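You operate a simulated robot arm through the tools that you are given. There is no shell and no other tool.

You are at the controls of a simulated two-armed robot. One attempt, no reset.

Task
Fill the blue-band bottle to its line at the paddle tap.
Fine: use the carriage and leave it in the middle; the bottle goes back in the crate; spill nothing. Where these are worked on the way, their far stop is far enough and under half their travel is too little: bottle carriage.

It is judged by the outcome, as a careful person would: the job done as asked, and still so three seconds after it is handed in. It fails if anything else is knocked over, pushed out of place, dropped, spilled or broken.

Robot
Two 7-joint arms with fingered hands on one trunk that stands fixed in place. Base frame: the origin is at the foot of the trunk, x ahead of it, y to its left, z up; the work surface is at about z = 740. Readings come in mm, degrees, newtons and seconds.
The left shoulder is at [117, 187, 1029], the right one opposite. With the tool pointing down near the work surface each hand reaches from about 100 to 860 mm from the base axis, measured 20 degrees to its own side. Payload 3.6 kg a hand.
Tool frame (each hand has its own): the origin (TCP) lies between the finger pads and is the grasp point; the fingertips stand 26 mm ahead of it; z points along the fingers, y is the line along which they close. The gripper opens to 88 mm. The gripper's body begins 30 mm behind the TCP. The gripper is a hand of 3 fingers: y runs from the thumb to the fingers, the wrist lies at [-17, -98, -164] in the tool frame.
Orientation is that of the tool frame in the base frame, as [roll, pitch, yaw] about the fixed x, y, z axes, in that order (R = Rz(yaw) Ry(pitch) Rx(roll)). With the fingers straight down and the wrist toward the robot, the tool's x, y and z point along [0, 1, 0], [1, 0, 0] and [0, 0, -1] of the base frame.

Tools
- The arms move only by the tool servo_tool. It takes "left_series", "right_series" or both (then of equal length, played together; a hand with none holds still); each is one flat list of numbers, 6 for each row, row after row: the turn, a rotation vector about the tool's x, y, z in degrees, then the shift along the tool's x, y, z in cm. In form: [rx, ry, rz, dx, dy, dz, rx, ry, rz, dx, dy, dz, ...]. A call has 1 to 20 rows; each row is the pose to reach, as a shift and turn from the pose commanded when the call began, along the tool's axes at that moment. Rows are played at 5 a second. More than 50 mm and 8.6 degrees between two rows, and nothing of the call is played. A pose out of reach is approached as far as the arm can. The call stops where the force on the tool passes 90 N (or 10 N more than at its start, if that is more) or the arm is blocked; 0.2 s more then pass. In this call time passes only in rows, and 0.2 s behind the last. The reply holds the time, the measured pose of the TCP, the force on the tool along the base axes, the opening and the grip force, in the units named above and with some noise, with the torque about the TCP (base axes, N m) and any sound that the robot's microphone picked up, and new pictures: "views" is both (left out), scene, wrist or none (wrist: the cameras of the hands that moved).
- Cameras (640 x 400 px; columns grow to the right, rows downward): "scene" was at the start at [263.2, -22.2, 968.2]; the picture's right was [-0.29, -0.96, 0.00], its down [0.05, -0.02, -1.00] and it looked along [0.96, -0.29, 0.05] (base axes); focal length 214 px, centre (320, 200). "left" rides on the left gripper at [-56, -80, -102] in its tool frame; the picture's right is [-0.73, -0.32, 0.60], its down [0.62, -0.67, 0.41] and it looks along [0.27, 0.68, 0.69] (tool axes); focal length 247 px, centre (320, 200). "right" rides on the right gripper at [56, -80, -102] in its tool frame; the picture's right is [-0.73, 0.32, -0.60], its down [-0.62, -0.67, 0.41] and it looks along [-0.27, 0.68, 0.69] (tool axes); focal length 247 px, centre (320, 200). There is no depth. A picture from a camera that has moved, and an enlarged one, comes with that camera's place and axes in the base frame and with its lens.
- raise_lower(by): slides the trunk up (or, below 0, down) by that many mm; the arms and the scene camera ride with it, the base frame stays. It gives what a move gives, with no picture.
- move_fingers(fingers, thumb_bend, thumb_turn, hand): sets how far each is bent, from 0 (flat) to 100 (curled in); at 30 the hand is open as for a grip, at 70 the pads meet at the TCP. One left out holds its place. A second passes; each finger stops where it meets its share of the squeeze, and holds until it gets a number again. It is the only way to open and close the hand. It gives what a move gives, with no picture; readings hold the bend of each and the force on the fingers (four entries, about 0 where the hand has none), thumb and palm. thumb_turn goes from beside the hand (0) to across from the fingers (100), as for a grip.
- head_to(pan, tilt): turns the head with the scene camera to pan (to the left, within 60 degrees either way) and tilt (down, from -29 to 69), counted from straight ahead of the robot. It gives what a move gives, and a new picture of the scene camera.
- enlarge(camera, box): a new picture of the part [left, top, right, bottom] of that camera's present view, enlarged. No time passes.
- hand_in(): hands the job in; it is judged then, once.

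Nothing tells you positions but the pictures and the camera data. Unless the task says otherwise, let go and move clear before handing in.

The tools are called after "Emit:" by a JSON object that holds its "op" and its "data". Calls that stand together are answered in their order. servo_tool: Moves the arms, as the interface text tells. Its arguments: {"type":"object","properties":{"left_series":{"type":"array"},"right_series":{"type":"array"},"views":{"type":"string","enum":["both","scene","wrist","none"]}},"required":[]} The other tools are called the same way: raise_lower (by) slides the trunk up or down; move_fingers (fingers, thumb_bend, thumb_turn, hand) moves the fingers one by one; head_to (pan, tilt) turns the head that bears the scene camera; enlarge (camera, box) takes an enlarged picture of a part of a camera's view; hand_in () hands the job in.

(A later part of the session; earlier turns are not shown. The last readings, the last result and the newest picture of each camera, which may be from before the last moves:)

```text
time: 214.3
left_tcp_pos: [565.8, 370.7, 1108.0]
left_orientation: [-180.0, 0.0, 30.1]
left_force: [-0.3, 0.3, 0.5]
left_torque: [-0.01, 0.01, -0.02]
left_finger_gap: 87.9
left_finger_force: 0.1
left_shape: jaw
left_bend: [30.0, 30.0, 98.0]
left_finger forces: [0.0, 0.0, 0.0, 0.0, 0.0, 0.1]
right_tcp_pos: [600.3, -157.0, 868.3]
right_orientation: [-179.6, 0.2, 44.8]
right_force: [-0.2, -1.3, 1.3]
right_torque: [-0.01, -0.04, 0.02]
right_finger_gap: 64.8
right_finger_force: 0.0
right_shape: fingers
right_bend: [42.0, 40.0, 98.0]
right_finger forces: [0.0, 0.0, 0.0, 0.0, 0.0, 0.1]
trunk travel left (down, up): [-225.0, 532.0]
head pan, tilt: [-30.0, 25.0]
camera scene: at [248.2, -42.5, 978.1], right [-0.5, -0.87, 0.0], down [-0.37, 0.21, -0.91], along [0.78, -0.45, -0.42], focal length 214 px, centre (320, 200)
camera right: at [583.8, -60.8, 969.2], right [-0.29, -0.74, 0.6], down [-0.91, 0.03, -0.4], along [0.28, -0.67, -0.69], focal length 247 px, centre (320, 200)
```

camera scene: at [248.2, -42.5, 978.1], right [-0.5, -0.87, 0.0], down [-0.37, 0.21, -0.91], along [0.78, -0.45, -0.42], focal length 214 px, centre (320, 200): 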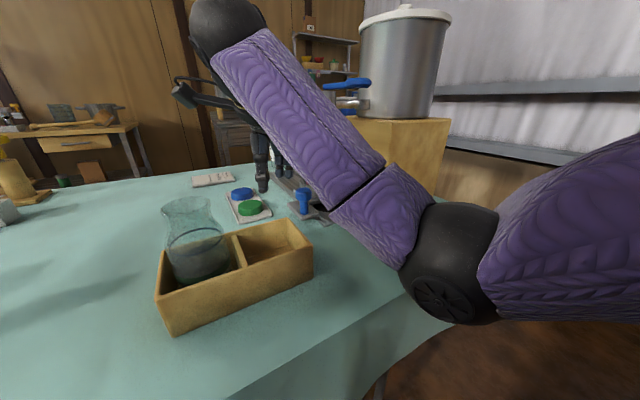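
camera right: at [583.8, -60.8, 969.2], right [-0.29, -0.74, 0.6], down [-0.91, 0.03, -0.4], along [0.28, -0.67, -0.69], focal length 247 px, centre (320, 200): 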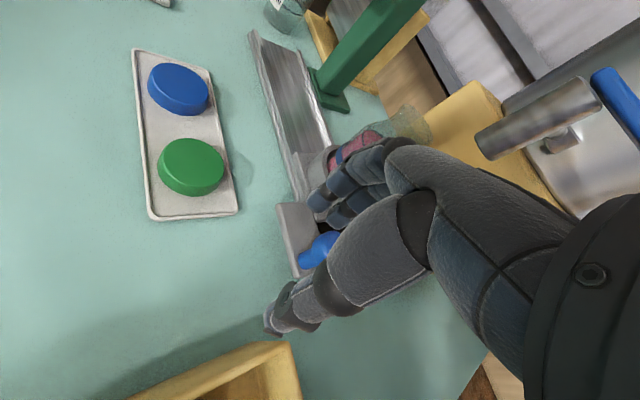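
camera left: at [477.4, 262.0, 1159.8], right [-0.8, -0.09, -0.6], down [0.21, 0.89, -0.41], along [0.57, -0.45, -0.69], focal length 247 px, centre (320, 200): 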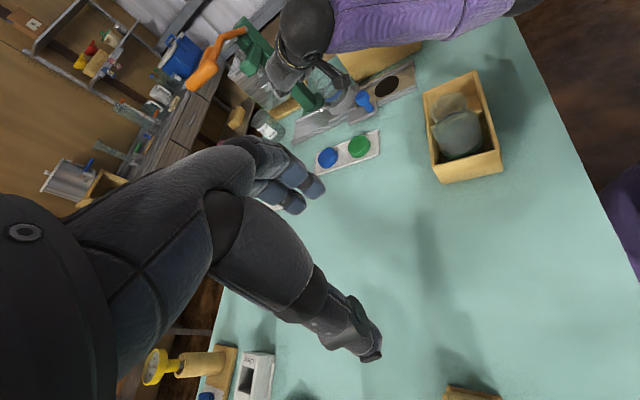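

The elbow is a little low over the table, so I'll raise the trunk 30 mm, then locate the knob accurately.

Emit:
{"op": "raise_lower", "data": {"by": 30}}

Emit:
{"op": "enlarge", "data": {"camera": "right", "box": [240, 160, 400, 320]}}

Emit:
{"op": "enlarge", "data": {"camera": "scene", "box": [250, 130, 370, 240]}}

```text
time: 215.1
left_tcp_pos: [566.4, 371.0, 1138.1]
left_orientation: [179.9, 0.0, 30.1]
left_force: [-0.4, -1.1, -1.1]
left_torque: [-0.04, 0.01, -0.01]
left_finger_gap: 87.4
left_finger_force: 0.1
left_shape: jaw
left_bend: [30.0, 30.0, 98.0]
left_finger forces: [0.1, 0.0, 0.0, 0.0, 0.1, 0.0]
right_tcp_pos: [601.3, -157.2, 896.4]
right_orientation: [-179.5, 0.3, 44.9]
right_force: [0.8, 0.3, 0.3]
right_torque: [0.03, -0.01, 0.01]
right_finger_gap: 64.8
right_finger_force: 0.1
right_shape: fingers
right_bend: [42.0, 40.0, 98.0]
right_finger forces: [0.0, 0.0, 0.0, 0.1, 0.0, 0.1]
trunk travel left (down, up): [-255.0, 502.0]
head pan, tilt: [-30.0, 25.0]
```

```text
2.50 times, centred on (320, 240) of right
camera zoom: at [584.4, -61.0, 997.6], right [-0.29, -0.75, 0.6], down [-0.91, 0.03, -0.4], along [0.28, -0.67, -0.69], focal length 617 px, centre (320, 100)
```

zoom: 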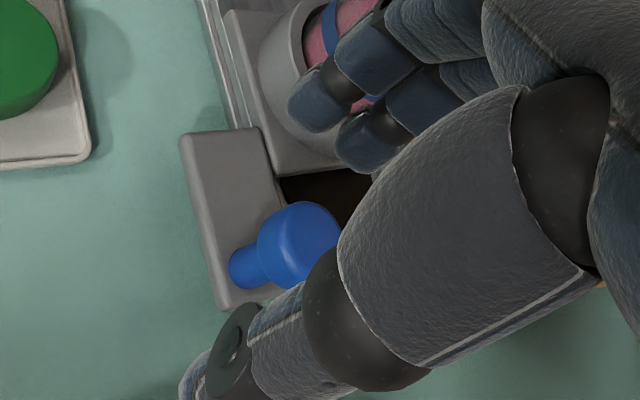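

```text
3.64 times, centred on (310, 185) of scene
camera zoom: at [243.1, -42.4, 1010.7], right [-0.5, -0.87, 0.0], down [-0.37, 0.21, -0.91], along [0.78, -0.45, -0.42], focal length 780 px, centre (356, 254)
```

zoom: 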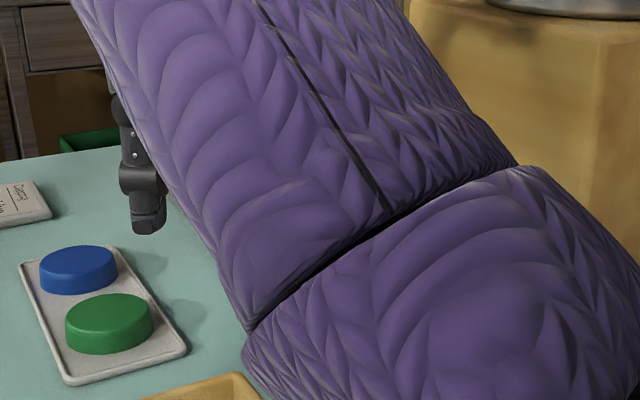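

The knob is at about [604,-212]. Moving over it and down, then gripping.

Emit:
{"op": "servo_tool", "data": {"right_series": [0, 0, 0, -2.0, 1.9, 1.0, 0, 0, 0, -3.93, 3.86, 2.6, 0, 0, 0, -3.93, 3.86, 5.5, 0, 0, 0, -3.93, 3.86, 7.8, 0, 0, 0, -3.93, 3.86, 8.94], "views": "scene"}}

Emit:
{"op": "enlarge", "data": {"camera": "right", "box": [240, 160, 400, 320]}}

```text
time: 216.3
left_tcp_pos: [565.4, 369.6, 1139.5]
left_orientation: [180.0, 0.0, 30.1]
left_force: [-0.6, 0.1, 0.2]
left_torque: [0.0, 0.0, -0.02]
left_finger_gap: 87.9
left_finger_force: 0.0
left_shape: jaw
left_bend: [30.0, 30.0, 98.0]
left_finger forces: [0.0, 0.1, 0.0, 0.0, 0.0, 0.0]
right_tcp_pos: [600.1, -212.7, 807.9]
right_orientation: [-179.6, 0.2, 44.9]
right_force: [-0.2, -0.1, 0.5]
right_torque: [0.01, -0.02, -0.01]
right_finger_gap: 64.7
right_finger_force: 0.0
right_shape: fingers
right_bend: [42.0, 40.0, 98.0]
right_finger forces: [0.0, 0.0, 0.1, 0.0, 0.0, 0.0]
trunk travel left (down, up): [-255.0, 502.0]
head pan, tilt: [-30.0, 25.0]
camera scene: at [242.6, -42.6, 1010.9], right [-0.5, -0.87, 0.0], down [-0.37, 0.21, -0.91], along [0.78, -0.45, -0.42], focal length 214 px, centre (320, 200)
```

scene: 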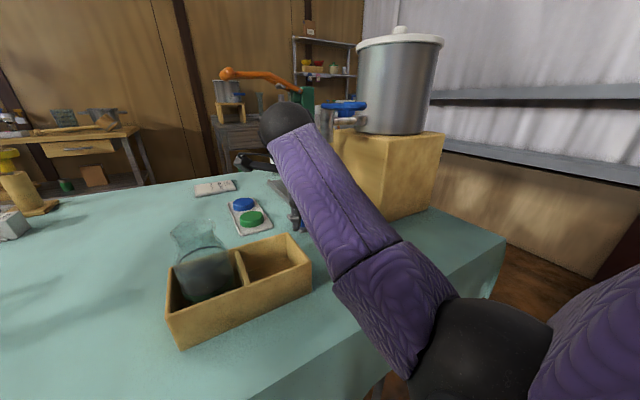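

```text
2.50 times, centred on (320, 240) of right
camera zoom: at [583.2, -116.4, 909.7], right [-0.29, -0.75, 0.6], down [-0.91, 0.03, -0.4], along [0.28, -0.67, -0.69], focal length 617 px, centre (320, 100)
```

zoom: 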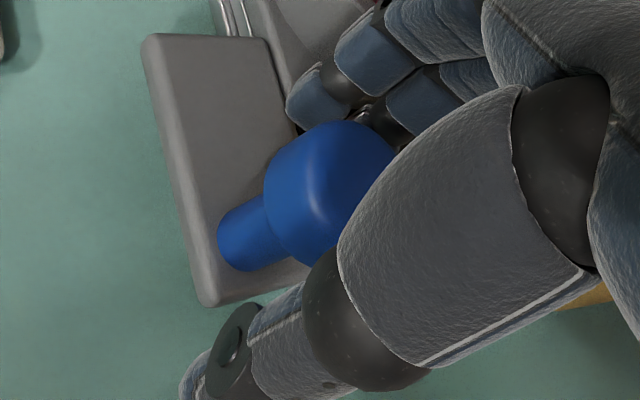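

Straddling the knob. Closing.

Emit:
{"op": "move_fingers", "data": {"hand": "right", "fingers": 54, "thumb_bend": 52}}

Emit:
{"op": "move_fingers", "data": {"hand": "right", "fingers": 66, "thumb_bend": 66}}

Emit:
{"op": "enlarge", "data": {"camera": "right", "box": [240, 160, 400, 320]}}

```text
time: 217.3
left_tcp_pos: [565.5, 370.4, 1138.8]
left_orientation: [-179.9, 0.0, 30.1]
left_force: [0.4, 0.6, 0.1]
left_torque: [-0.01, 0.02, -0.02]
left_finger_gap: 87.6
left_finger_force: 0.0
left_shape: jaw
left_bend: [30.0, 30.0, 98.0]
left_finger forces: [0.0, 0.0, 0.1, 0.0, 0.1, 0.0]
right_tcp_pos: [600.4, -212.3, 808.8]
right_orientation: [-179.6, 0.1, 44.9]
right_force: [0.5, 0.2, 0.2]
right_torque: [-0.03, 0.0, 0.01]
right_finger_gap: 38.6
right_finger_force: 0.1
right_shape: fingers
right_bend: [54.0, 52.0, 98.0]
right_finger forces: [0.1, 0.0, 0.1, 0.0, 0.0, 0.1]
trunk travel left (down, up): [-255.0, 502.0]
head pan, tilt: [-30.0, 25.0]
```

```text
time: 218.3
left_tcp_pos: [565.2, 369.5, 1138.1]
left_orientation: [-180.0, 0.0, 30.1]
left_force: [-0.2, 0.1, -0.2]
left_torque: [0.01, 0.03, 0.01]
left_finger_gap: 87.8
left_finger_force: 0.0
left_shape: jaw
left_bend: [30.0, 30.0, 98.0]
left_finger forces: [0.0, 0.0, 0.0, 0.1, 0.0, 0.0]
right_tcp_pos: [601.1, -213.4, 807.6]
right_orientation: [-179.7, 0.1, 44.9]
right_force: [1.1, -1.0, -1.6]
right_torque: [0.01, -0.02, -0.01]
right_finger_gap: 19.6
right_finger_force: 5.1
right_shape: fingers
right_bend: [63.0, 61.0, 98.0]
right_finger forces: [5.1, 0.4, 0.0, 0.1, 4.8, 0.0]
trunk travel left (down, up): [-255.0, 502.0]
head pan, tilt: [-30.0, 25.0]
```

```text
2.50 times, centred on (320, 240) of right
camera zoom: at [583.2, -116.5, 909.6], right [-0.29, -0.75, 0.6], down [-0.91, 0.03, -0.4], along [0.28, -0.67, -0.69], focal length 617 px, centre (320, 100)
```

zoom: 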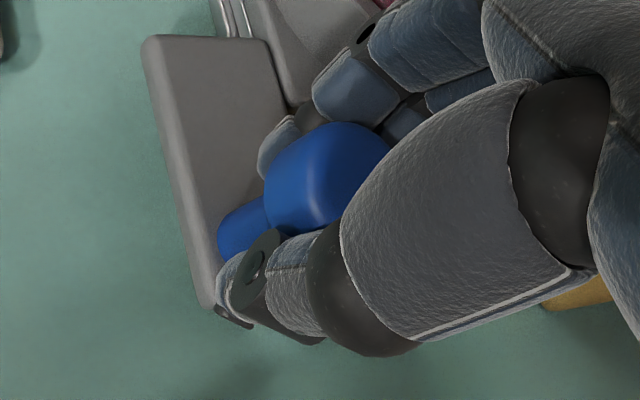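

Firm, balanced grip. I'll push the remaining 70 mm or so smoothly to the middle.

Emit:
{"op": "servo_tool", "data": {"right_series": [0, 0, 0, 0.07, 0.07, 0, 0, 0, 0, 0.21, 0.21, 0, 0, 0, 0, 0.42, 0.42, 0, 0, 0, 0, 0.71, 0.71, 0, 0, 0, 0, 0.99, 0.99, 0, 0, 0, 0, 1.27, 1.27, 0, 0, 0, 0, 1.56, 1.56, 0, 0, 0, 0, 1.84, 1.84, 0, 0, 0, 0, 2.12, 2.12, 0, 0, 0, 0, 2.4, 2.4, 0, 0, 0, 0, 2.69, 2.69, 0, 0, 0, 0, 2.97, 2.97, 0, 0, 0, 0, 3.25, 3.25, 0, 0, 0, 0, 3.54, 3.54, 0, 0, 0, 0, 3.82, 3.82, 0, 0, 0, 0, 4.1, 4.1, 0, 0, 0, 0, 4.38, 4.38, 0, 0, 0, 0, 4.6, 4.6, 0, 0, 0, 0, 4.81, 4.81, 0, 0, 0, 0, 4.95, 4.95, 0], "views": "both"}}

Emit:
{"op": "enlarge", "data": {"camera": "scene", "box": [250, 130, 370, 240]}}

```text
time: 222.5
left_tcp_pos: [565.3, 369.6, 1138.6]
left_orientation: [-180.0, 0.0, 30.1]
left_force: [-0.2, 0.1, 0.2]
left_torque: [0.01, 0.0, -0.01]
left_finger_gap: 87.8
left_finger_force: 0.1
left_shape: jaw
left_bend: [30.0, 30.0, 98.0]
left_finger forces: [0.1, 0.1, 0.0, 0.0, 0.0, 0.1]
right_tcp_pos: [669.7, -212.0, 807.5]
right_orientation: [-179.7, 0.2, 45.0]
right_force: [0.3, -0.7, 2.4]
right_torque: [0.0, -0.06, -0.02]
right_finger_gap: 19.0
right_finger_force: 4.8
right_shape: fingers
right_bend: [63.0, 62.0, 98.0]
right_finger forces: [4.7, 0.5, 0.0, 0.0, 4.1, 0.0]
trunk travel left (down, up): [-255.0, 502.0]
head pan, tilt: [-30.0, 25.0]
camera scene: at [242.4, -42.6, 1011.0], right [-0.5, -0.87, 0.0], down [-0.37, 0.21, -0.91], along [0.79, -0.45, -0.42], focal length 214 px, centre (320, 200)
camera right: at [652.4, -116.0, 908.7], right [-0.29, -0.75, 0.6], down [-0.91, 0.03, -0.41], along [0.28, -0.67, -0.69], focal length 247 px, centre (320, 200)
```

scene: 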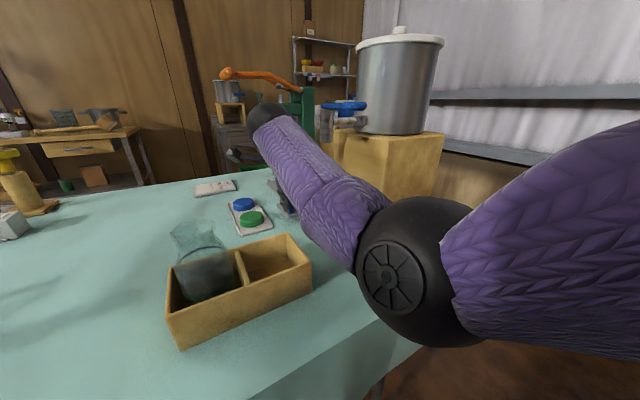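
right: 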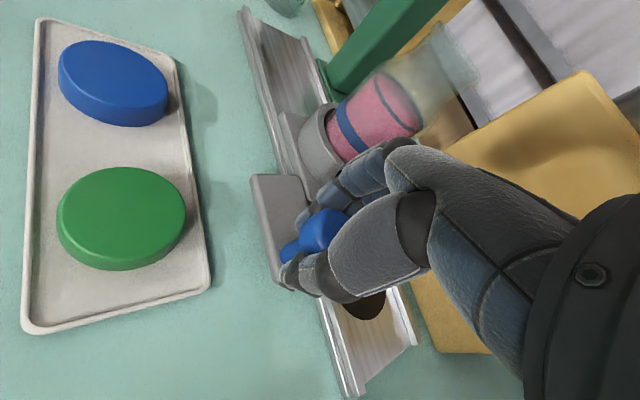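

```text
3.64 times, centred on (310, 185) of scene
camera zoom: at [242.4, -42.6, 1011.0], right [-0.5, -0.87, 0.0], down [-0.37, 0.21, -0.91], along [0.79, -0.45, -0.42], focal length 780 px, centre (356, 254)
```

zoom: 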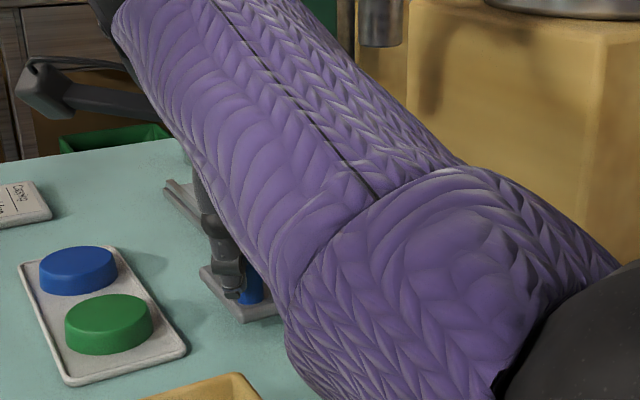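

The carriage is at the middle mark, but lifting the bottle there would put my arm at full stretch, which caused the trouble. I'll draw the carriage back 40 mm to lift the bottle out, and push it to the middle afterwards when empty.

Emit:
{"op": "servo_tool", "data": {"right_series": [0, 0, 0, -0.07, -0.07, 0, 0, 0, 0, -0.21, -0.21, 0, 0, 0, 0, -0.42, -0.42, 0, 0, 0, 0, -0.71, -0.71, 0, 0, 0, 0, -1.0, -1.0, 0, 0, 0, 0, -1.3, -1.3, 0, 0, 0, 0, -1.6, -1.6, 0, 0, 0, 0, -1.9, -1.9, 0, 0, 0, 0, -2.2, -2.2, 0, 0, 0, 0, -2.47, -2.47, 0, 0, 0, 0, -2.68, -2.68, 0, 0, 0, 0, -2.78, -2.78, 0, 0, 0, 0, -2.83, -2.83, 0], "views": "none"}}

Emit:
{"op": "move_fingers", "data": {"hand": "right", "fingers": 42, "thumb_bend": 40}}

Emit:
{"op": "servo_tool", "data": {"right_series": [0, 0, 0, 0, 0, -2.5, 0, 0, 0, 0, 0, -5, 0, 0, 0, 1.4, -1.4, -8, 0, 0, 0, 3, -3, -11, 0, 0, 0, 5, -5, -14], "views": "both"}}

Emit:
{"op": "enlarge", "data": {"camera": "scene", "box": [240, 90, 380, 240]}}

```text
time: 225.3
left_tcp_pos: [564.5, 370.9, 1138.3]
left_orientation: [179.9, -0.1, 30.1]
left_force: [0.9, -0.3, -0.1]
left_torque: [-0.01, 0.03, 0.04]
left_finger_gap: 87.8
left_finger_force: 0.1
left_shape: jaw
left_bend: [30.0, 30.0, 98.0]
left_finger forces: [0.0, 0.1, 0.1, 0.1, 0.0, 0.0]
right_tcp_pos: [628.8, -213.0, 806.6]
right_orientation: [-179.6, 0.2, 44.9]
right_force: [1.2, -1.1, 2.9]
right_torque: [0.01, -0.04, 0.02]
right_finger_gap: 18.6
right_finger_force: 5.2
right_shape: fingers
right_bend: [63.0, 63.0, 98.0]
right_finger forces: [5.2, 0.7, 0.0, 0.0, 3.9, 0.1]
trunk travel left (down, up): [-255.0, 502.0]
head pan, tilt: [-30.0, 25.0]
```

```text
time: 226.3
left_tcp_pos: [565.7, 369.8, 1138.3]
left_orientation: [180.0, 0.0, 30.1]
left_force: [-0.1, 0.7, 0.2]
left_torque: [0.0, 0.0, 0.01]
left_finger_gap: 87.7
left_finger_force: 0.1
left_shape: jaw
left_bend: [30.0, 30.0, 98.0]
left_finger forces: [0.0, 0.0, 0.0, 0.0, 0.1, 0.0]
right_tcp_pos: [630.4, -212.3, 806.4]
right_orientation: [-179.6, 0.1, 44.9]
right_force: [0.3, 0.5, 0.5]
right_torque: [-0.02, 0.01, -0.01]
right_finger_gap: 64.0
right_finger_force: 0.0
right_shape: fingers
right_bend: [42.0, 40.0, 98.0]
right_finger forces: [0.0, 0.1, 0.0, 0.0, 0.0, 0.0]
trunk travel left (down, up): [-255.0, 502.0]
head pan, tilt: [-30.0, 25.0]
```

```text
time: 227.5
left_tcp_pos: [565.3, 369.4, 1138.1]
left_orientation: [180.0, 0.0, 30.0]
left_force: [-0.1, -0.6, 0.4]
left_torque: [0.01, -0.01, 0.03]
left_finger_gap: 88.0
left_finger_force: 0.0
left_shape: jaw
left_bend: [30.0, 30.0, 98.0]
left_finger forces: [0.0, 0.0, 0.1, 0.0, 0.0, 0.1]
right_tcp_pos: [631.7, -140.3, 949.7]
right_orientation: [-179.6, 0.1, 44.9]
right_force: [0.1, -0.1, -0.4]
right_torque: [-0.01, -0.03, 0.01]
right_finger_gap: 64.2
right_finger_force: 0.1
right_shape: fingers
right_bend: [42.0, 40.0, 98.0]
right_finger forces: [0.0, 0.1, 0.0, 0.1, 0.0, 0.0]
trunk travel left (down, up): [-255.0, 502.0]
head pan, tilt: [-30.0, 25.0]
camera scene: at [242.5, -42.4, 1011.0], right [-0.5, -0.87, 0.0], down [-0.37, 0.21, -0.91], along [0.79, -0.45, -0.42], focal length 214 px, centre (320, 200)
camera right: at [613.5, -44.8, 1051.5], right [-0.29, -0.75, 0.6], down [-0.91, 0.03, -0.4], along [0.28, -0.67, -0.69], focal length 247 px, centre (320, 200)
```

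scene: 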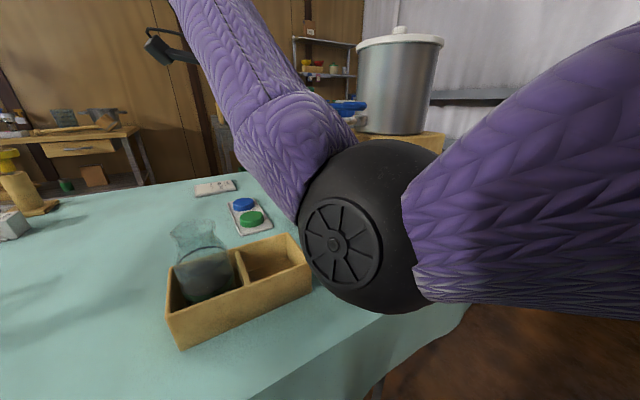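
right: 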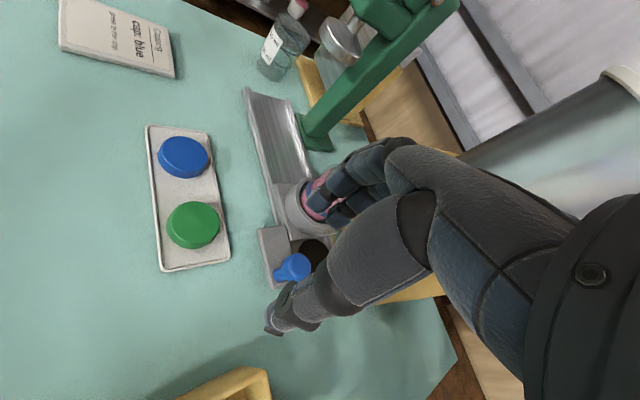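

```text
2.67 times, centred on (310, 165) of scene
camera zoom: at [242.5, -42.4, 1011.0], right [-0.5, -0.87, 0.0], down [-0.37, 0.21, -0.91], along [0.79, -0.45, -0.42], focal length 572 px, centre (347, 293)
```

zoom: 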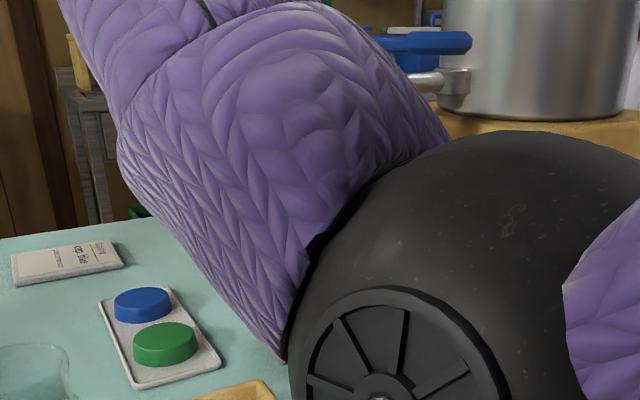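

Bottle and carriage are at rest. Now I'll turn the right hand back to the tilted side-grasp orientation, high and to the left of everything.

Emit:
{"op": "servo_tool", "data": {"right_series": [0, 0, -7.9, 0.4, 0, -1.5, 0, 0, -15.8, 0.8, 0, -3, 0, 0, -23.7, 1.2, 0.2, -4.5, 0, 0, -31.6, 1.6, 0.5, -5.5, 0, 0, -39.5, 2, 0.8, -5.5, 0, 0, -47.4, 2.4, 1.2, -5.5, 0, 0, -55.3, 2.8, 1.6, -5.5, 0, 0, -63, 3.2, 2, -5.5], "views": "none"}}

Emit:
{"op": "servo_tool", "data": {"right_series": [0, -7.5, 0, 0, 0, 0, 0, -15, 0, 0, 0, 0, 0, -22.5, 0, 0, 0, 0, 0, -30, 0, 0, 0, 0, 0, -37.5, 0, 0, 0, 0, 0, -45, 0, 0, 0, 0, 0, -52.5, 0, 0, 0, 0, 0, -60, 0, 0, 0, 0], "views": "both"}}

```text
time: 229.3
left_tcp_pos: [565.1, 370.2, 1139.3]
left_orientation: [-179.9, 0.0, 30.0]
left_force: [0.6, -0.6, 0.4]
left_torque: [0.0, -0.04, 0.01]
left_finger_gap: 88.0
left_finger_force: 0.0
left_shape: jaw
left_bend: [30.0, 30.0, 98.0]
left_finger forces: [0.2, 0.0, 0.0, 0.0, 0.1, 0.0]
right_tcp_pos: [669.2, -132.8, 1002.8]
right_orientation: [-179.7, -0.2, 108.0]
right_force: [-0.1, -0.1, -0.8]
right_torque: [0.01, 0.0, -0.04]
right_finger_gap: 64.6
right_finger_force: 0.1
right_shape: fingers
right_bend: [42.0, 40.0, 98.0]
right_finger forces: [0.0, 0.0, 0.1, 0.0, 0.0, 0.1]
trunk travel left (down, up): [-255.0, 502.0]
head pan, tilt: [-30.0, 25.0]
```

```text
time: 231.1
left_tcp_pos: [565.6, 370.2, 1138.8]
left_orientation: [-180.0, 0.0, 30.2]
left_force: [0.6, -0.7, -0.5]
left_torque: [-0.02, 0.0, -0.03]
left_finger_gap: 87.9
left_finger_force: 0.2
left_shape: jaw
left_bend: [30.0, 30.0, 98.0]
left_finger forces: [0.0, 0.0, 0.0, 0.0, 0.0, 0.0]
right_tcp_pos: [667.6, -133.6, 1003.8]
right_orientation: [-179.1, 59.9, 108.9]
right_force: [0.5, -0.6, 0.2]
right_torque: [0.0, -0.04, 0.01]
right_finger_gap: 64.0
right_finger_force: 0.1
right_shape: fingers
right_bend: [42.0, 40.0, 98.0]
right_finger forces: [0.0, 0.1, 0.0, 0.1, 0.0, 0.0]
trunk travel left (down, up): [-255.0, 502.0]
head pan, tilt: [-30.0, 25.0]
camera scene: at [242.6, -42.6, 1010.9], right [-0.5, -0.87, 0.0], down [-0.37, 0.21, -0.91], along [0.78, -0.45, -0.42], focal length 214 px, centre (320, 200)
camera right: at [554.8, -47.0, 1005.0], right [0.26, 0.24, 0.93], down [-0.42, -0.84, 0.34], along [0.87, -0.49, -0.12], focal length 247 px, centre (320, 200)
```

scene: 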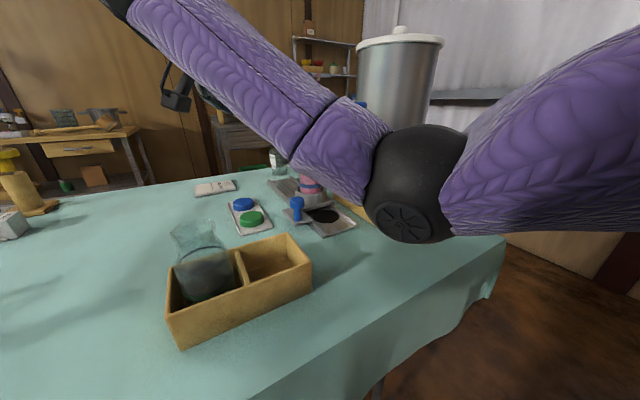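
right: 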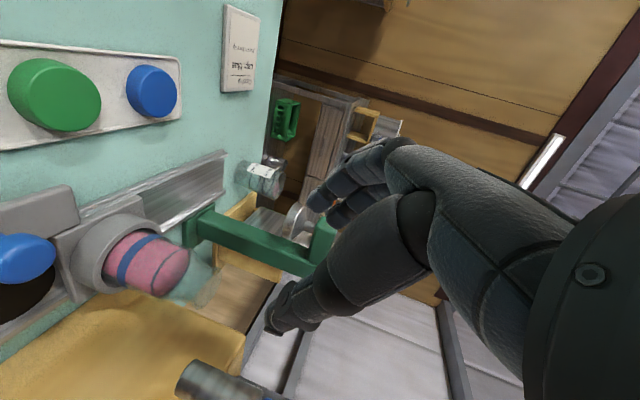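

Good posture with room to spare. I'll open the hand, move to the pre-grasp point and check the bottle's position.

Emit:
{"op": "move_fingers", "data": {"hand": "right", "fingers": 36, "thumb_bend": 32}}

Emit:
{"op": "servo_tool", "data": {"right_series": [0, 0, 0, 0.7, 0.4, 2.7, 0, 0, 0, 1.3, 0.8, 5.3, 0, 0, 0, 1.9, 1.2, 7.85], "views": "both"}}

Emit:
{"op": "enlarge", "data": {"camera": "scene", "box": [250, 120, 370, 240]}}

Emit:
{"op": "enlarge", "data": {"camera": "right", "box": [40, 120, 360, 360]}}

```text
time: 232.1
left_tcp_pos: [565.3, 370.2, 1137.2]
left_orientation: [-180.0, 0.1, 30.0]
left_force: [0.3, 0.5, -0.7]
left_torque: [0.03, 0.0, 0.03]
left_finger_gap: 87.8
left_finger_force: 0.1
left_shape: jaw
left_bend: [30.0, 30.0, 98.0]
left_finger forces: [0.0, 0.1, 0.1, 0.1, 0.0, 0.1]
right_tcp_pos: [668.1, -133.1, 1003.1]
right_orientation: [-179.1, 59.8, 108.6]
right_force: [-0.1, 0.7, -1.0]
right_torque: [0.0, -0.03, 0.04]
right_finger_gap: 79.3
right_finger_force: 0.0
right_shape: fingers
right_bend: [36.0, 32.0, 98.0]
right_finger forces: [0.0, 0.0, 0.0, 0.1, 0.1, 0.0]
trunk travel left (down, up): [-255.0, 502.0]
head pan, tilt: [-30.0, 25.0]
```

```text
time: 232.9
left_tcp_pos: [566.3, 370.0, 1139.2]
left_orientation: [-180.0, 0.0, 30.2]
left_force: [-0.2, -0.1, -0.3]
left_torque: [0.01, -0.01, 0.0]
left_finger_gap: 87.9
left_finger_force: 0.1
left_shape: jaw
left_bend: [30.0, 30.0, 98.0]
left_finger forces: [0.1, 0.1, 0.0, 0.0, 0.1, 0.0]
right_tcp_pos: [696.7, -185.3, 946.4]
right_orientation: [-179.2, 59.8, 108.6]
right_force: [-0.7, -0.2, -0.2]
right_torque: [0.01, 0.0, 0.02]
right_finger_gap: 79.5
right_finger_force: 0.0
right_shape: fingers
right_bend: [36.0, 32.0, 98.0]
right_finger forces: [0.0, 0.0, 0.1, 0.1, 0.1, 0.0]
trunk travel left (down, up): [-255.0, 502.0]
head pan, tilt: [-30.0, 25.0]
camera scene: at [242.7, -42.7, 1010.9], right [-0.5, -0.87, 0.0], down [-0.37, 0.21, -0.91], along [0.78, -0.45, -0.42], focal length 214 px, centre (320, 200)
camera right: at [583.6, -98.4, 949.0], right [0.26, 0.24, 0.93], down [-0.42, -0.84, 0.34], along [0.87, -0.48, -0.12], focal length 247 px, centre (320, 200)
```

scene: 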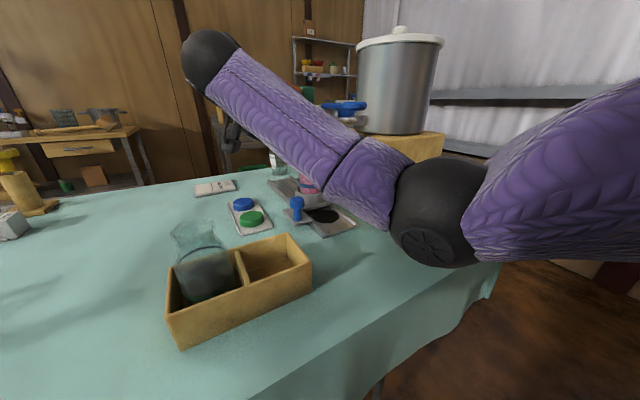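
right: 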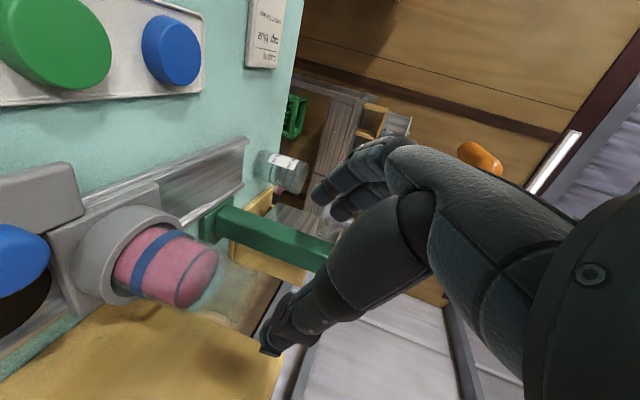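

```text
3.33 times, centred on (310, 180) of scene
camera zoom: at [242.7, -42.7, 1010.9], right [-0.5, -0.87, 0.0], down [-0.37, 0.21, -0.91], along [0.78, -0.45, -0.42], focal length 715 px, centre (353, 267)
```

zoom: 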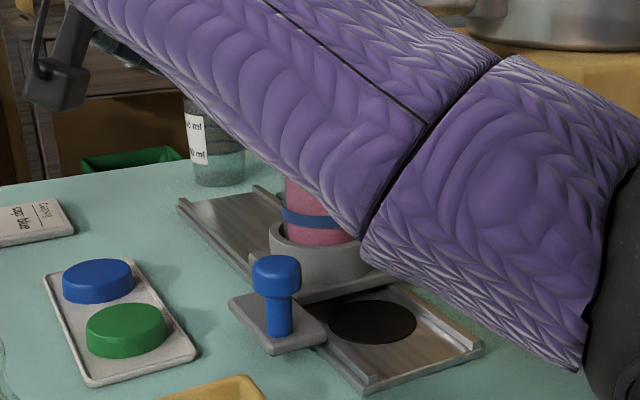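

```text
1.67 times, centred on (200, 240) of right
camera zoom: at [583.6, -98.4, 949.0], right [0.26, 0.24, 0.93], down [-0.42, -0.84, 0.34], along [0.87, -0.48, -0.12], focal length 412 px, centre (520, 133)
```

zoom: 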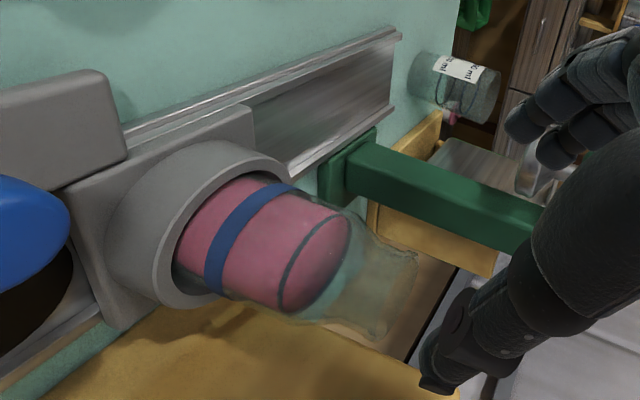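

The bottle axis measures about [719,-289]. I'll approach along the finger direction, pausing short to check.

Emit:
{"op": "servo_tool", "data": {"right_series": [0, 0, 0, -0.26, 0.12, 2.5, 0, 0, 0, -0.26, 0.12, 5, 0, 0, 0, -0.26, 0.12, 7.5], "views": "none"}}

Emit:
{"op": "enlarge", "data": {"camera": "right", "box": [60, 80, 400, 360]}}

Emit:
{"op": "enlarge", "data": {"camera": "scene", "box": [250, 100, 390, 240]}}

```text
time: 233.7
left_tcp_pos: [565.1, 370.6, 1138.4]
left_orientation: [180.0, 0.0, 30.1]
left_force: [-0.6, 0.4, -0.3]
left_torque: [-0.03, -0.02, 0.01]
left_finger_gap: 87.7
left_finger_force: 0.1
left_shape: jaw
left_bend: [30.0, 30.0, 98.0]
left_finger forces: [0.0, 0.0, 0.1, 0.1, 0.0, 0.0]
right_tcp_pos: [719.3, -248.5, 910.7]
right_orientation: [-179.3, 59.9, 108.6]
right_force: [-0.8, 0.7, 1.1]
right_torque: [-0.02, -0.04, -0.03]
right_finger_gap: 79.4
right_finger_force: 0.1
right_shape: fingers
right_bend: [36.0, 32.0, 98.0]
right_finger forces: [0.1, 0.0, 0.0, 0.0, 0.0, 0.0]
trunk travel left (down, up): [-255.0, 502.0]
head pan, tilt: [-30.0, 25.0]
```

```text
1.43 times, centred on (230, 220) of right
camera zoom: at [606.1, -162.0, 913.0], right [0.26, 0.24, 0.93], down [-0.43, -0.84, 0.34], along [0.87, -0.49, -0.12], focal length 353 px, centre (449, 171)
```

zoom: 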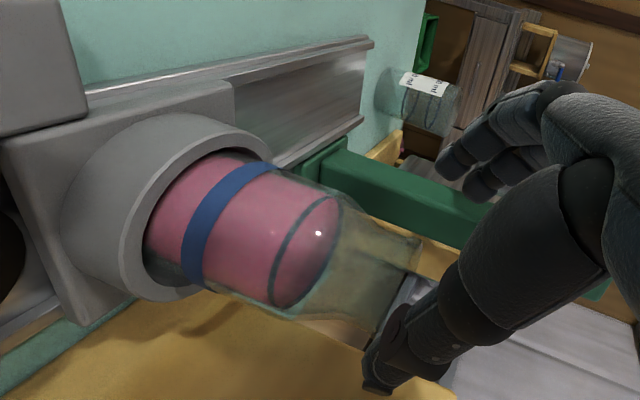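

```text
2.86 times, centred on (320, 170) of scene
camera zoom: at [242.7, -42.8, 1010.9], right [-0.5, -0.87, 0.0], down [-0.37, 0.21, -0.91], along [0.78, -0.45, -0.42], focal length 613 px, centre (320, 286)
```

zoom: 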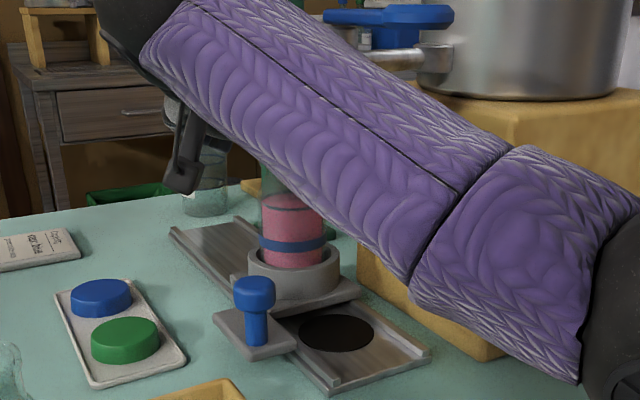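

Good line-up with the mouth between thumb and fingers. Continuing the last 45 mm.

Emit:
{"op": "servo_tool", "data": {"right_series": [0, 0, 0, 0, -0.05, 1.5, 0, 0, 0, 0, -0.08, 3, 0, 0, 0, 0, -0.08, 4, 0, 0, 0, 0, -0.08, 4.53], "views": "none"}}

Emit:
{"op": "enlarge", "data": {"camera": "right", "box": [60, 80, 400, 360]}}

Emit:
{"op": "enlarge", "data": {"camera": "scene", "box": [250, 80, 390, 240]}}

```text
time: 234.7
left_tcp_pos: [565.1, 370.5, 1138.8]
left_orientation: [-179.9, -0.1, 30.0]
left_force: [0.2, -0.5, 0.3]
left_torque: [-0.01, 0.01, 0.0]
left_finger_gap: 87.7
left_finger_force: 0.0
left_shape: jaw
left_bend: [30.0, 30.0, 98.0]
left_finger forces: [0.0, 0.0, 0.1, 0.1, 0.0, 0.0]
right_tcp_pos: [730.7, -286.5, 888.9]
right_orientation: [-179.4, 59.7, 108.5]
right_force: [-0.6, 1.0, 0.3]
right_torque: [0.01, 0.04, -0.02]
right_finger_gap: 79.9
right_finger_force: 0.5
right_shape: fingers
right_bend: [36.0, 32.0, 98.0]
right_finger forces: [0.1, 0.1, 0.0, 0.0, 0.9, 0.0]
trunk travel left (down, up): [-255.0, 502.0]
head pan, tilt: [-30.0, 25.0]
```

```text
1.43 times, centred on (230, 220) of right
camera zoom: at [616.6, -199.4, 891.1], right [0.26, 0.24, 0.93], down [-0.42, -0.84, 0.34], along [0.87, -0.48, -0.12], focal length 353 px, centre (449, 171)
```

zoom: 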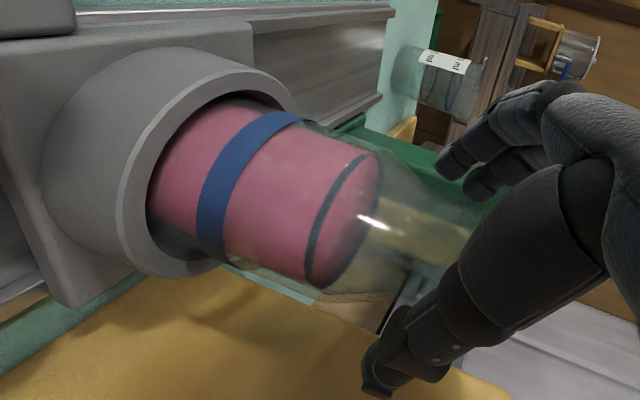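

```text
2.50 times, centred on (320, 160) of scene
camera zoom: at [242.5, -42.6, 1011.0], right [-0.5, -0.87, 0.0], down [-0.37, 0.21, -0.91], along [0.79, -0.45, -0.42], focal length 536 px, centre (320, 300)
```

zoom: 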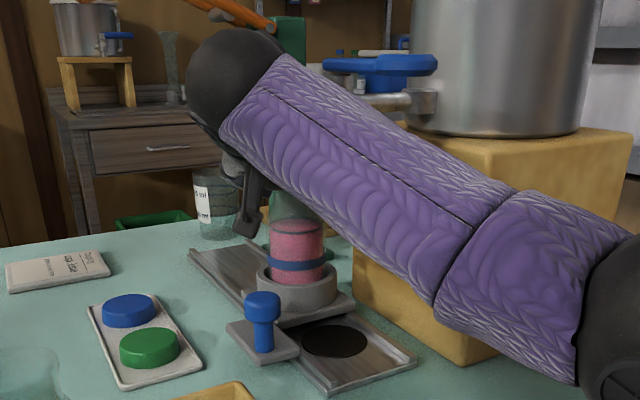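

Thumb lightly touches. I'll close gently in steps to avoid jolting the full bottle.

Emit:
{"op": "move_fingers", "data": {"hand": "right", "fingers": 48, "thumb_bend": 42}}

Emit:
{"op": "move_fingers", "data": {"hand": "right", "fingers": 54, "thumb_bend": 49}}

Emit:
{"op": "enlarge", "data": {"camera": "right", "box": [60, 80, 400, 360]}}

```text
time: 235.7
left_tcp_pos: [564.8, 369.8, 1138.1]
left_orientation: [-180.0, 0.0, 30.1]
left_force: [0.8, 0.1, -0.6]
left_torque: [0.03, 0.02, -0.01]
left_finger_gap: 87.8
left_finger_force: 0.1
left_shape: jaw
left_bend: [30.0, 30.0, 98.0]
left_finger forces: [0.1, 0.0, 0.0, 0.0, 0.0, 0.0]
right_tcp_pos: [729.4, -285.8, 888.8]
right_orientation: [-179.2, 59.7, 108.6]
right_force: [-0.9, -1.3, -0.9]
right_torque: [-0.02, 0.04, 0.01]
right_finger_gap: 57.2
right_finger_force: 0.7
right_shape: fingers
right_bend: [48.0, 41.0, 98.0]
right_finger forces: [0.1, 0.0, 0.0, 0.0, 0.7, 0.1]
trunk travel left (down, up): [-255.0, 502.0]
head pan, tilt: [-30.0, 25.0]
```

```text
time: 236.7
left_tcp_pos: [564.8, 370.4, 1139.2]
left_orientation: [-179.9, 0.1, 30.1]
left_force: [0.8, -0.3, -0.3]
left_torque: [0.01, -0.01, 0.05]
left_finger_gap: 87.8
left_finger_force: 0.0
left_shape: jaw
left_bend: [30.0, 30.0, 98.0]
left_finger forces: [0.1, 0.1, 0.0, 0.0, 0.0, 0.0]
right_tcp_pos: [730.1, -285.5, 889.6]
right_orientation: [-179.4, 59.9, 108.4]
right_force: [-0.8, 0.0, -0.1]
right_torque: [0.0, 0.01, 0.0]
right_finger_gap: 44.9
right_finger_force: 2.4
right_shape: fingers
right_bend: [53.0, 47.0, 98.0]
right_finger forces: [1.2, 0.0, 0.1, 0.0, 1.9, 0.0]
trunk travel left (down, up): [-255.0, 502.0]
head pan, tilt: [-30.0, 25.0]
```

```text
1.43 times, centred on (230, 220) of right
camera zoom: at [616.6, -199.5, 891.1], right [0.26, 0.24, 0.93], down [-0.42, -0.84, 0.34], along [0.87, -0.49, -0.12], focal length 353 px, centre (449, 171)
```

zoom: 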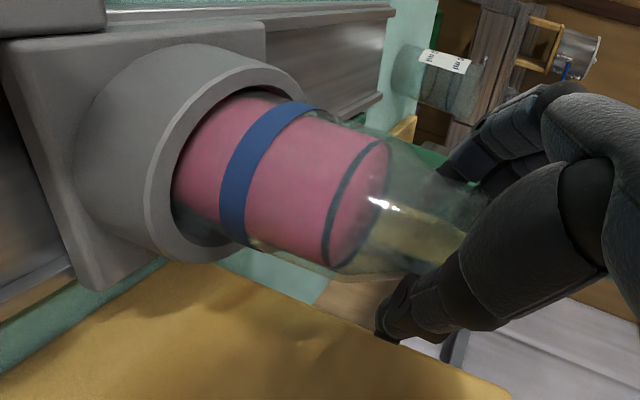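

Contact is balanced; the carriage slid a few mm with it, which is fine. Firming the grip.

Emit:
{"op": "move_fingers", "data": {"hand": "right", "fingers": 64, "thumb_bend": 60}}

Emit:
{"op": "move_fingers", "data": {"hand": "right", "fingers": 74, "thumb_bend": 70}}

Emit:
{"op": "enlarge", "data": {"camera": "right", "box": [60, 80, 400, 360]}}

Emit:
{"op": "enlarge", "data": {"camera": "scene", "box": [270, 140, 370, 240]}}

```text
time: 237.7
left_tcp_pos: [565.8, 371.3, 1139.0]
left_orientation: [179.9, 0.0, 30.1]
left_force: [0.3, 0.0, 0.2]
left_torque: [0.02, -0.03, 0.01]
left_finger_gap: 88.0
left_finger_force: 0.1
left_shape: jaw
left_bend: [30.0, 30.0, 98.0]
left_finger forces: [0.0, 0.1, 0.1, 0.0, 0.0, 0.1]
right_tcp_pos: [729.6, -285.6, 889.6]
right_orientation: [-179.5, 59.7, 108.2]
right_force: [0.5, -0.2, 0.9]
right_torque: [0.03, -0.13, -0.01]
right_finger_gap: 40.0
right_finger_force: 11.9
right_shape: fingers
right_bend: [57.0, 52.0, 97.0]
right_finger forces: [10.9, 0.0, 0.1, 0.0, 11.9, 0.0]
trunk travel left (down, up): [-255.0, 502.0]
head pan, tilt: [-30.0, 25.0]
```

```text
time: 238.7
left_tcp_pos: [565.3, 370.9, 1139.1]
left_orientation: [180.0, -0.1, 30.2]
left_force: [0.2, 0.5, 0.8]
left_torque: [0.02, -0.01, -0.05]
left_finger_gap: 87.9
left_finger_force: 0.0
left_shape: jaw
left_bend: [30.0, 30.0, 98.0]
left_finger forces: [0.0, 0.1, 0.0, 0.1, 0.0, 0.0]
right_tcp_pos: [729.5, -286.0, 889.3]
right_orientation: [-179.4, 59.8, 108.4]
right_force: [1.1, -1.3, 3.7]
right_torque: [-0.01, -0.25, -0.04]
right_finger_gap: 38.4
right_finger_force: 24.2
right_shape: fingers
right_bend: [58.0, 54.0, 96.0]
right_finger forces: [24.0, 0.0, 0.1, 0.1, 24.4, 0.0]
trunk travel left (down, up): [-255.0, 502.0]
head pan, tilt: [-30.0, 25.0]
```

```text
1.43 times, centred on (230, 220) of right
camera zoom: at [616.5, -199.5, 891.4], right [0.26, 0.24, 0.93], down [-0.42, -0.84, 0.34], along [0.87, -0.49, -0.12], focal length 353 px, centre (449, 171)
```

zoom: 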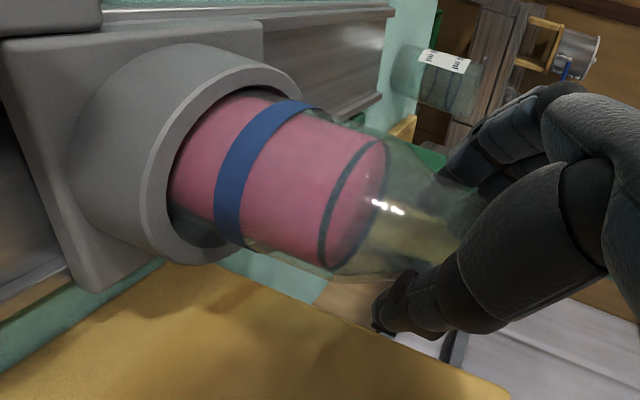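

```text
4.00 times, centred on (320, 190) of scene
camera zoom: at [242.3, -42.6, 1011.0], right [-0.5, -0.87, 0.0], down [-0.37, 0.21, -0.91], along [0.79, -0.45, -0.42], focal length 858 px, centre (320, 240)
```

zoom: 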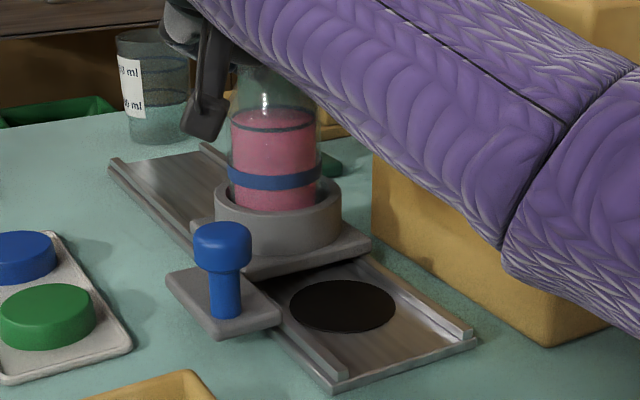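

Firm 24 N grip, with the level still at the line. Lifting slowly and straight up out of the cup.

Emit:
{"op": "servo_tool", "data": {"right_series": [0, 0, 0, -0.17, 0, -0.1, 0, 0, 0, -0.43, 0, -0.25, 0, 0, 0, -0.87, 0, -0.5, 0, 0, 0, -1.39, 0, -0.8, 0, 0, 0, -1.9, 0, -1.1, 0, 0, 0, -2.42, 0, -1.4, 0, 0, 0, -2.94, 0, -1.7, 0, 0, 0, -3.46, 0, -2.0, 0, 0, 0, -3.98, 0, -2.3, 0, 0, 0, -4.5, 0, -2.6, 0, 0, 0, -4.85, 0, -2.8, 0, 0, 0, -5.11, 0, -2.95, 0, 0, 0, -5.2, 0, -3.0], "views": "both"}}

Emit:
{"op": "enlarge", "data": {"camera": "scene", "box": [260, 100, 380, 240]}}

```text
time: 241.5
left_tcp_pos: [566.8, 369.0, 1138.8]
left_orientation: [-180.0, 0.0, 30.2]
left_force: [-0.3, 0.1, -0.2]
left_torque: [0.0, -0.02, -0.01]
left_finger_gap: 87.9
left_finger_force: 0.0
left_shape: jaw
left_bend: [30.0, 30.0, 98.0]
left_finger forces: [0.0, 0.0, 0.0, 0.0, 0.1, 0.0]
right_tcp_pos: [730.0, -285.9, 948.1]
right_orientation: [-179.2, 59.7, 108.6]
right_force: [-1.7, -1.0, -3.7]
right_torque: [0.01, 0.0, -0.01]
right_finger_gap: 37.7
right_finger_force: 23.1
right_shape: fingers
right_bend: [59.0, 55.0, 97.0]
right_finger forces: [22.5, 0.0, 0.0, 0.0, 24.2, 0.1]
trunk travel left (down, up): [-255.0, 502.0]
head pan, tilt: [-30.0, 25.0]
camera scene: at [242.9, -42.7, 1010.8], right [-0.5, -0.87, 0.0], down [-0.37, 0.21, -0.91], along [0.78, -0.45, -0.42], focal length 214 px, centre (320, 200)
camera right: at [616.5, -199.1, 950.1], right [0.26, 0.24, 0.93], down [-0.42, -0.84, 0.34], along [0.87, -0.49, -0.12], focal length 247 px, centre (320, 200)
```

scene: 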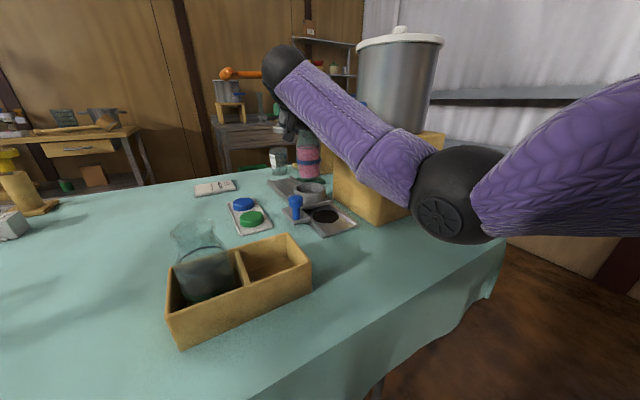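
right: 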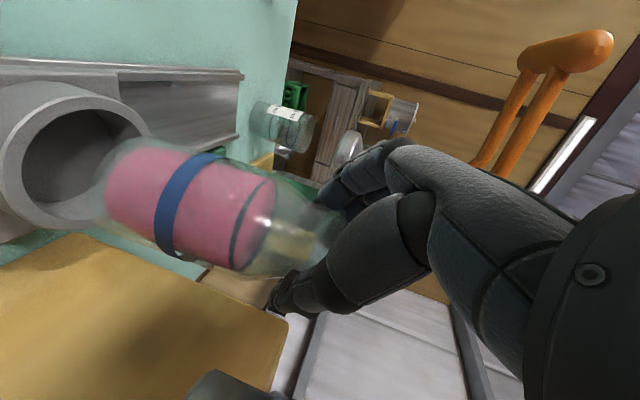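

```text
2.86 times, centred on (320, 170) of scene
camera zoom: at [242.9, -42.7, 1010.8], right [-0.5, -0.87, 0.0], down [-0.37, 0.21, -0.91], along [0.78, -0.45, -0.42], focal length 613 px, centre (320, 286)
```

zoom: 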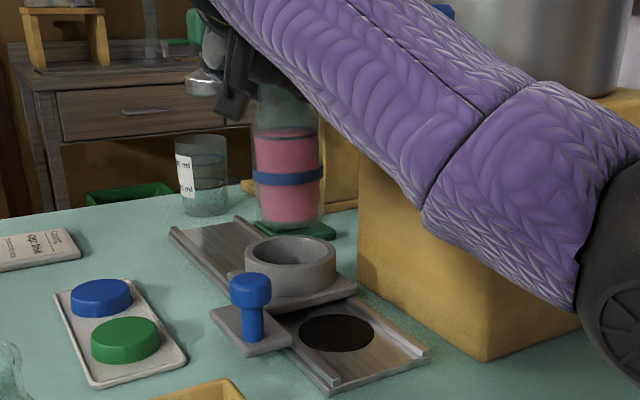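

The bottle is out, upright, and at the line. I'll carry it slowly to the left, clear of the tap.

Emit:
{"op": "servo_tool", "data": {"right_series": [0, 0, 0, 0.16, 0.04, -0.32, 0, 0, 0, 0.52, 0.12, -1.06, 0, 0, 0, 1.04, 0.24, -2.1, 0, 0, 0, 1.66, 0.38, -3.4, 0, 0, 0, 2.34, 0.54, -4.8, 0, 0, 0, 3.0, 0.7, -6.15, 0, 0, 0, 3.64, 0.84, -7.4, 0, 0, 0, 4.26, 0.98, -8.7, 0, 0, 0, 4.73, 1.09, -9.65, 0, 0, 0, 5.04, 1.16, -10.3, 0, 0, 0, 5.2, 1.2, -10.6], "views": "none"}}

Emit:
{"op": "raise_lower", "data": {"by": 35}}

Emit:
{"op": "raise_lower", "data": {"by": 35}}

Emit:
{"op": "enlarge", "data": {"camera": "scene", "box": [220, 60, 400, 260]}}

Emit:
{"op": "enlarge", "data": {"camera": "right", "box": [0, 60, 400, 400]}}

```text
time: 243.9
left_tcp_pos: [565.5, 370.3, 1138.3]
left_orientation: [-180.0, 0.0, 30.1]
left_force: [-0.2, 1.1, 0.3]
left_torque: [0.01, -0.04, 0.0]
left_finger_gap: 87.5
left_finger_force: 0.0
left_shape: jaw
left_bend: [30.0, 30.0, 98.0]
left_finger forces: [0.0, 0.1, 0.1, 0.1, 0.0, 0.1]
right_tcp_pos: [706.0, -169.9, 955.8]
right_orientation: [-179.1, 59.7, 108.7]
right_force: [-0.4, 0.0, -3.8]
right_torque: [0.01, -0.02, -0.02]
right_finger_gap: 37.4
right_finger_force: 23.7
right_shape: fingers
right_bend: [59.0, 55.0, 97.0]
right_finger forces: [22.6, 0.1, 0.0, 0.0, 24.2, 0.0]
trunk travel left (down, up): [-255.0, 502.0]
head pan, tilt: [-30.0, 25.0]
```

```text
time: 244.7
left_tcp_pos: [565.9, 370.3, 1172.8]
left_orientation: [-179.9, 0.2, 30.2]
left_force: [-0.3, -0.6, -0.4]
left_torque: [-0.01, 0.03, 0.01]
left_finger_gap: 87.7
left_finger_force: 0.1
left_shape: jaw
left_bend: [30.0, 30.0, 98.0]
left_finger forces: [0.0, 0.1, 0.0, 0.1, 0.0, 0.0]
right_tcp_pos: [705.9, -168.1, 989.9]
right_orientation: [-179.1, 59.7, 108.7]
right_force: [-0.5, 0.1, -4.0]
right_torque: [-0.01, 0.0, 0.01]
right_finger_gap: 37.7
right_finger_force: 23.3
right_shape: fingers
right_bend: [59.0, 55.0, 97.0]
right_finger forces: [22.8, 0.2, 0.0, 0.1, 24.1, 0.1]
trunk travel left (down, up): [-290.0, 467.0]
head pan, tilt: [-30.0, 25.0]
```

```text
time: 245.4
left_tcp_pos: [565.3, 370.0, 1207.8]
left_orientation: [-179.9, 0.0, 30.1]
left_force: [0.8, -0.5, -0.7]
left_torque: [0.02, 0.01, 0.0]
left_finger_gap: 87.9
left_finger_force: 0.2
left_shape: jaw
left_bend: [30.0, 30.0, 98.0]
left_finger forces: [0.0, 0.0, 0.0, 0.0, 0.0, 0.0]
right_tcp_pos: [707.0, -168.9, 1024.9]
right_orientation: [-179.1, 59.7, 108.7]
right_force: [0.1, -0.2, -3.4]
right_torque: [-0.02, -0.03, 0.04]
right_finger_gap: 37.6
right_finger_force: 23.4
right_shape: fingers
right_bend: [59.0, 55.0, 97.0]
right_finger forces: [22.7, 0.1, 0.1, 0.0, 24.1, 0.1]
trunk travel left (down, up): [-325.0, 432.0]
head pan, tilt: [-30.0, 25.0]
```

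```text
2.00 times, centred on (310, 160) of scene
camera zoom: at [231.9, -42.6, 1086.8], right [-0.5, -0.87, 0.0], down [-0.37, 0.21, -0.91], along [0.78, -0.45, -0.42], focal length 429 px, centre (340, 280)
```

zoom: 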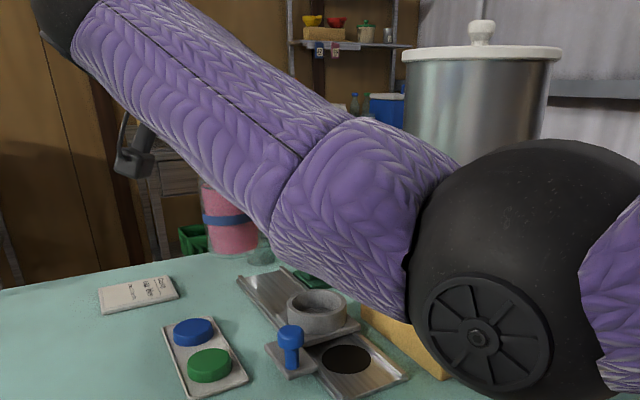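

```text
1.18 times, centred on (200, 230) of right
camera zoom: at [592.8, -83.4, 1028.0], right [0.26, 0.24, 0.93], down [-0.42, -0.84, 0.34], along [0.87, -0.49, -0.12], focal length 291 px, centre (461, 165)
```

zoom: 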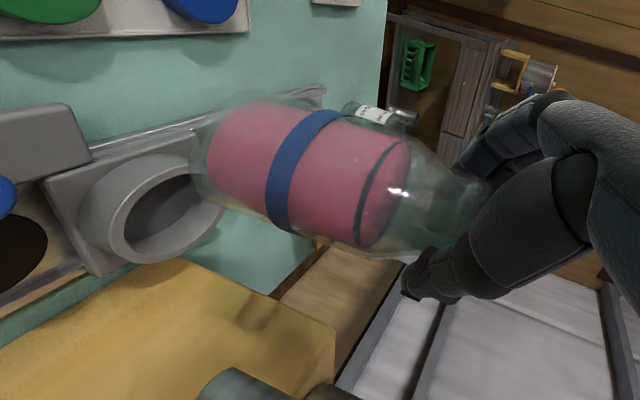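

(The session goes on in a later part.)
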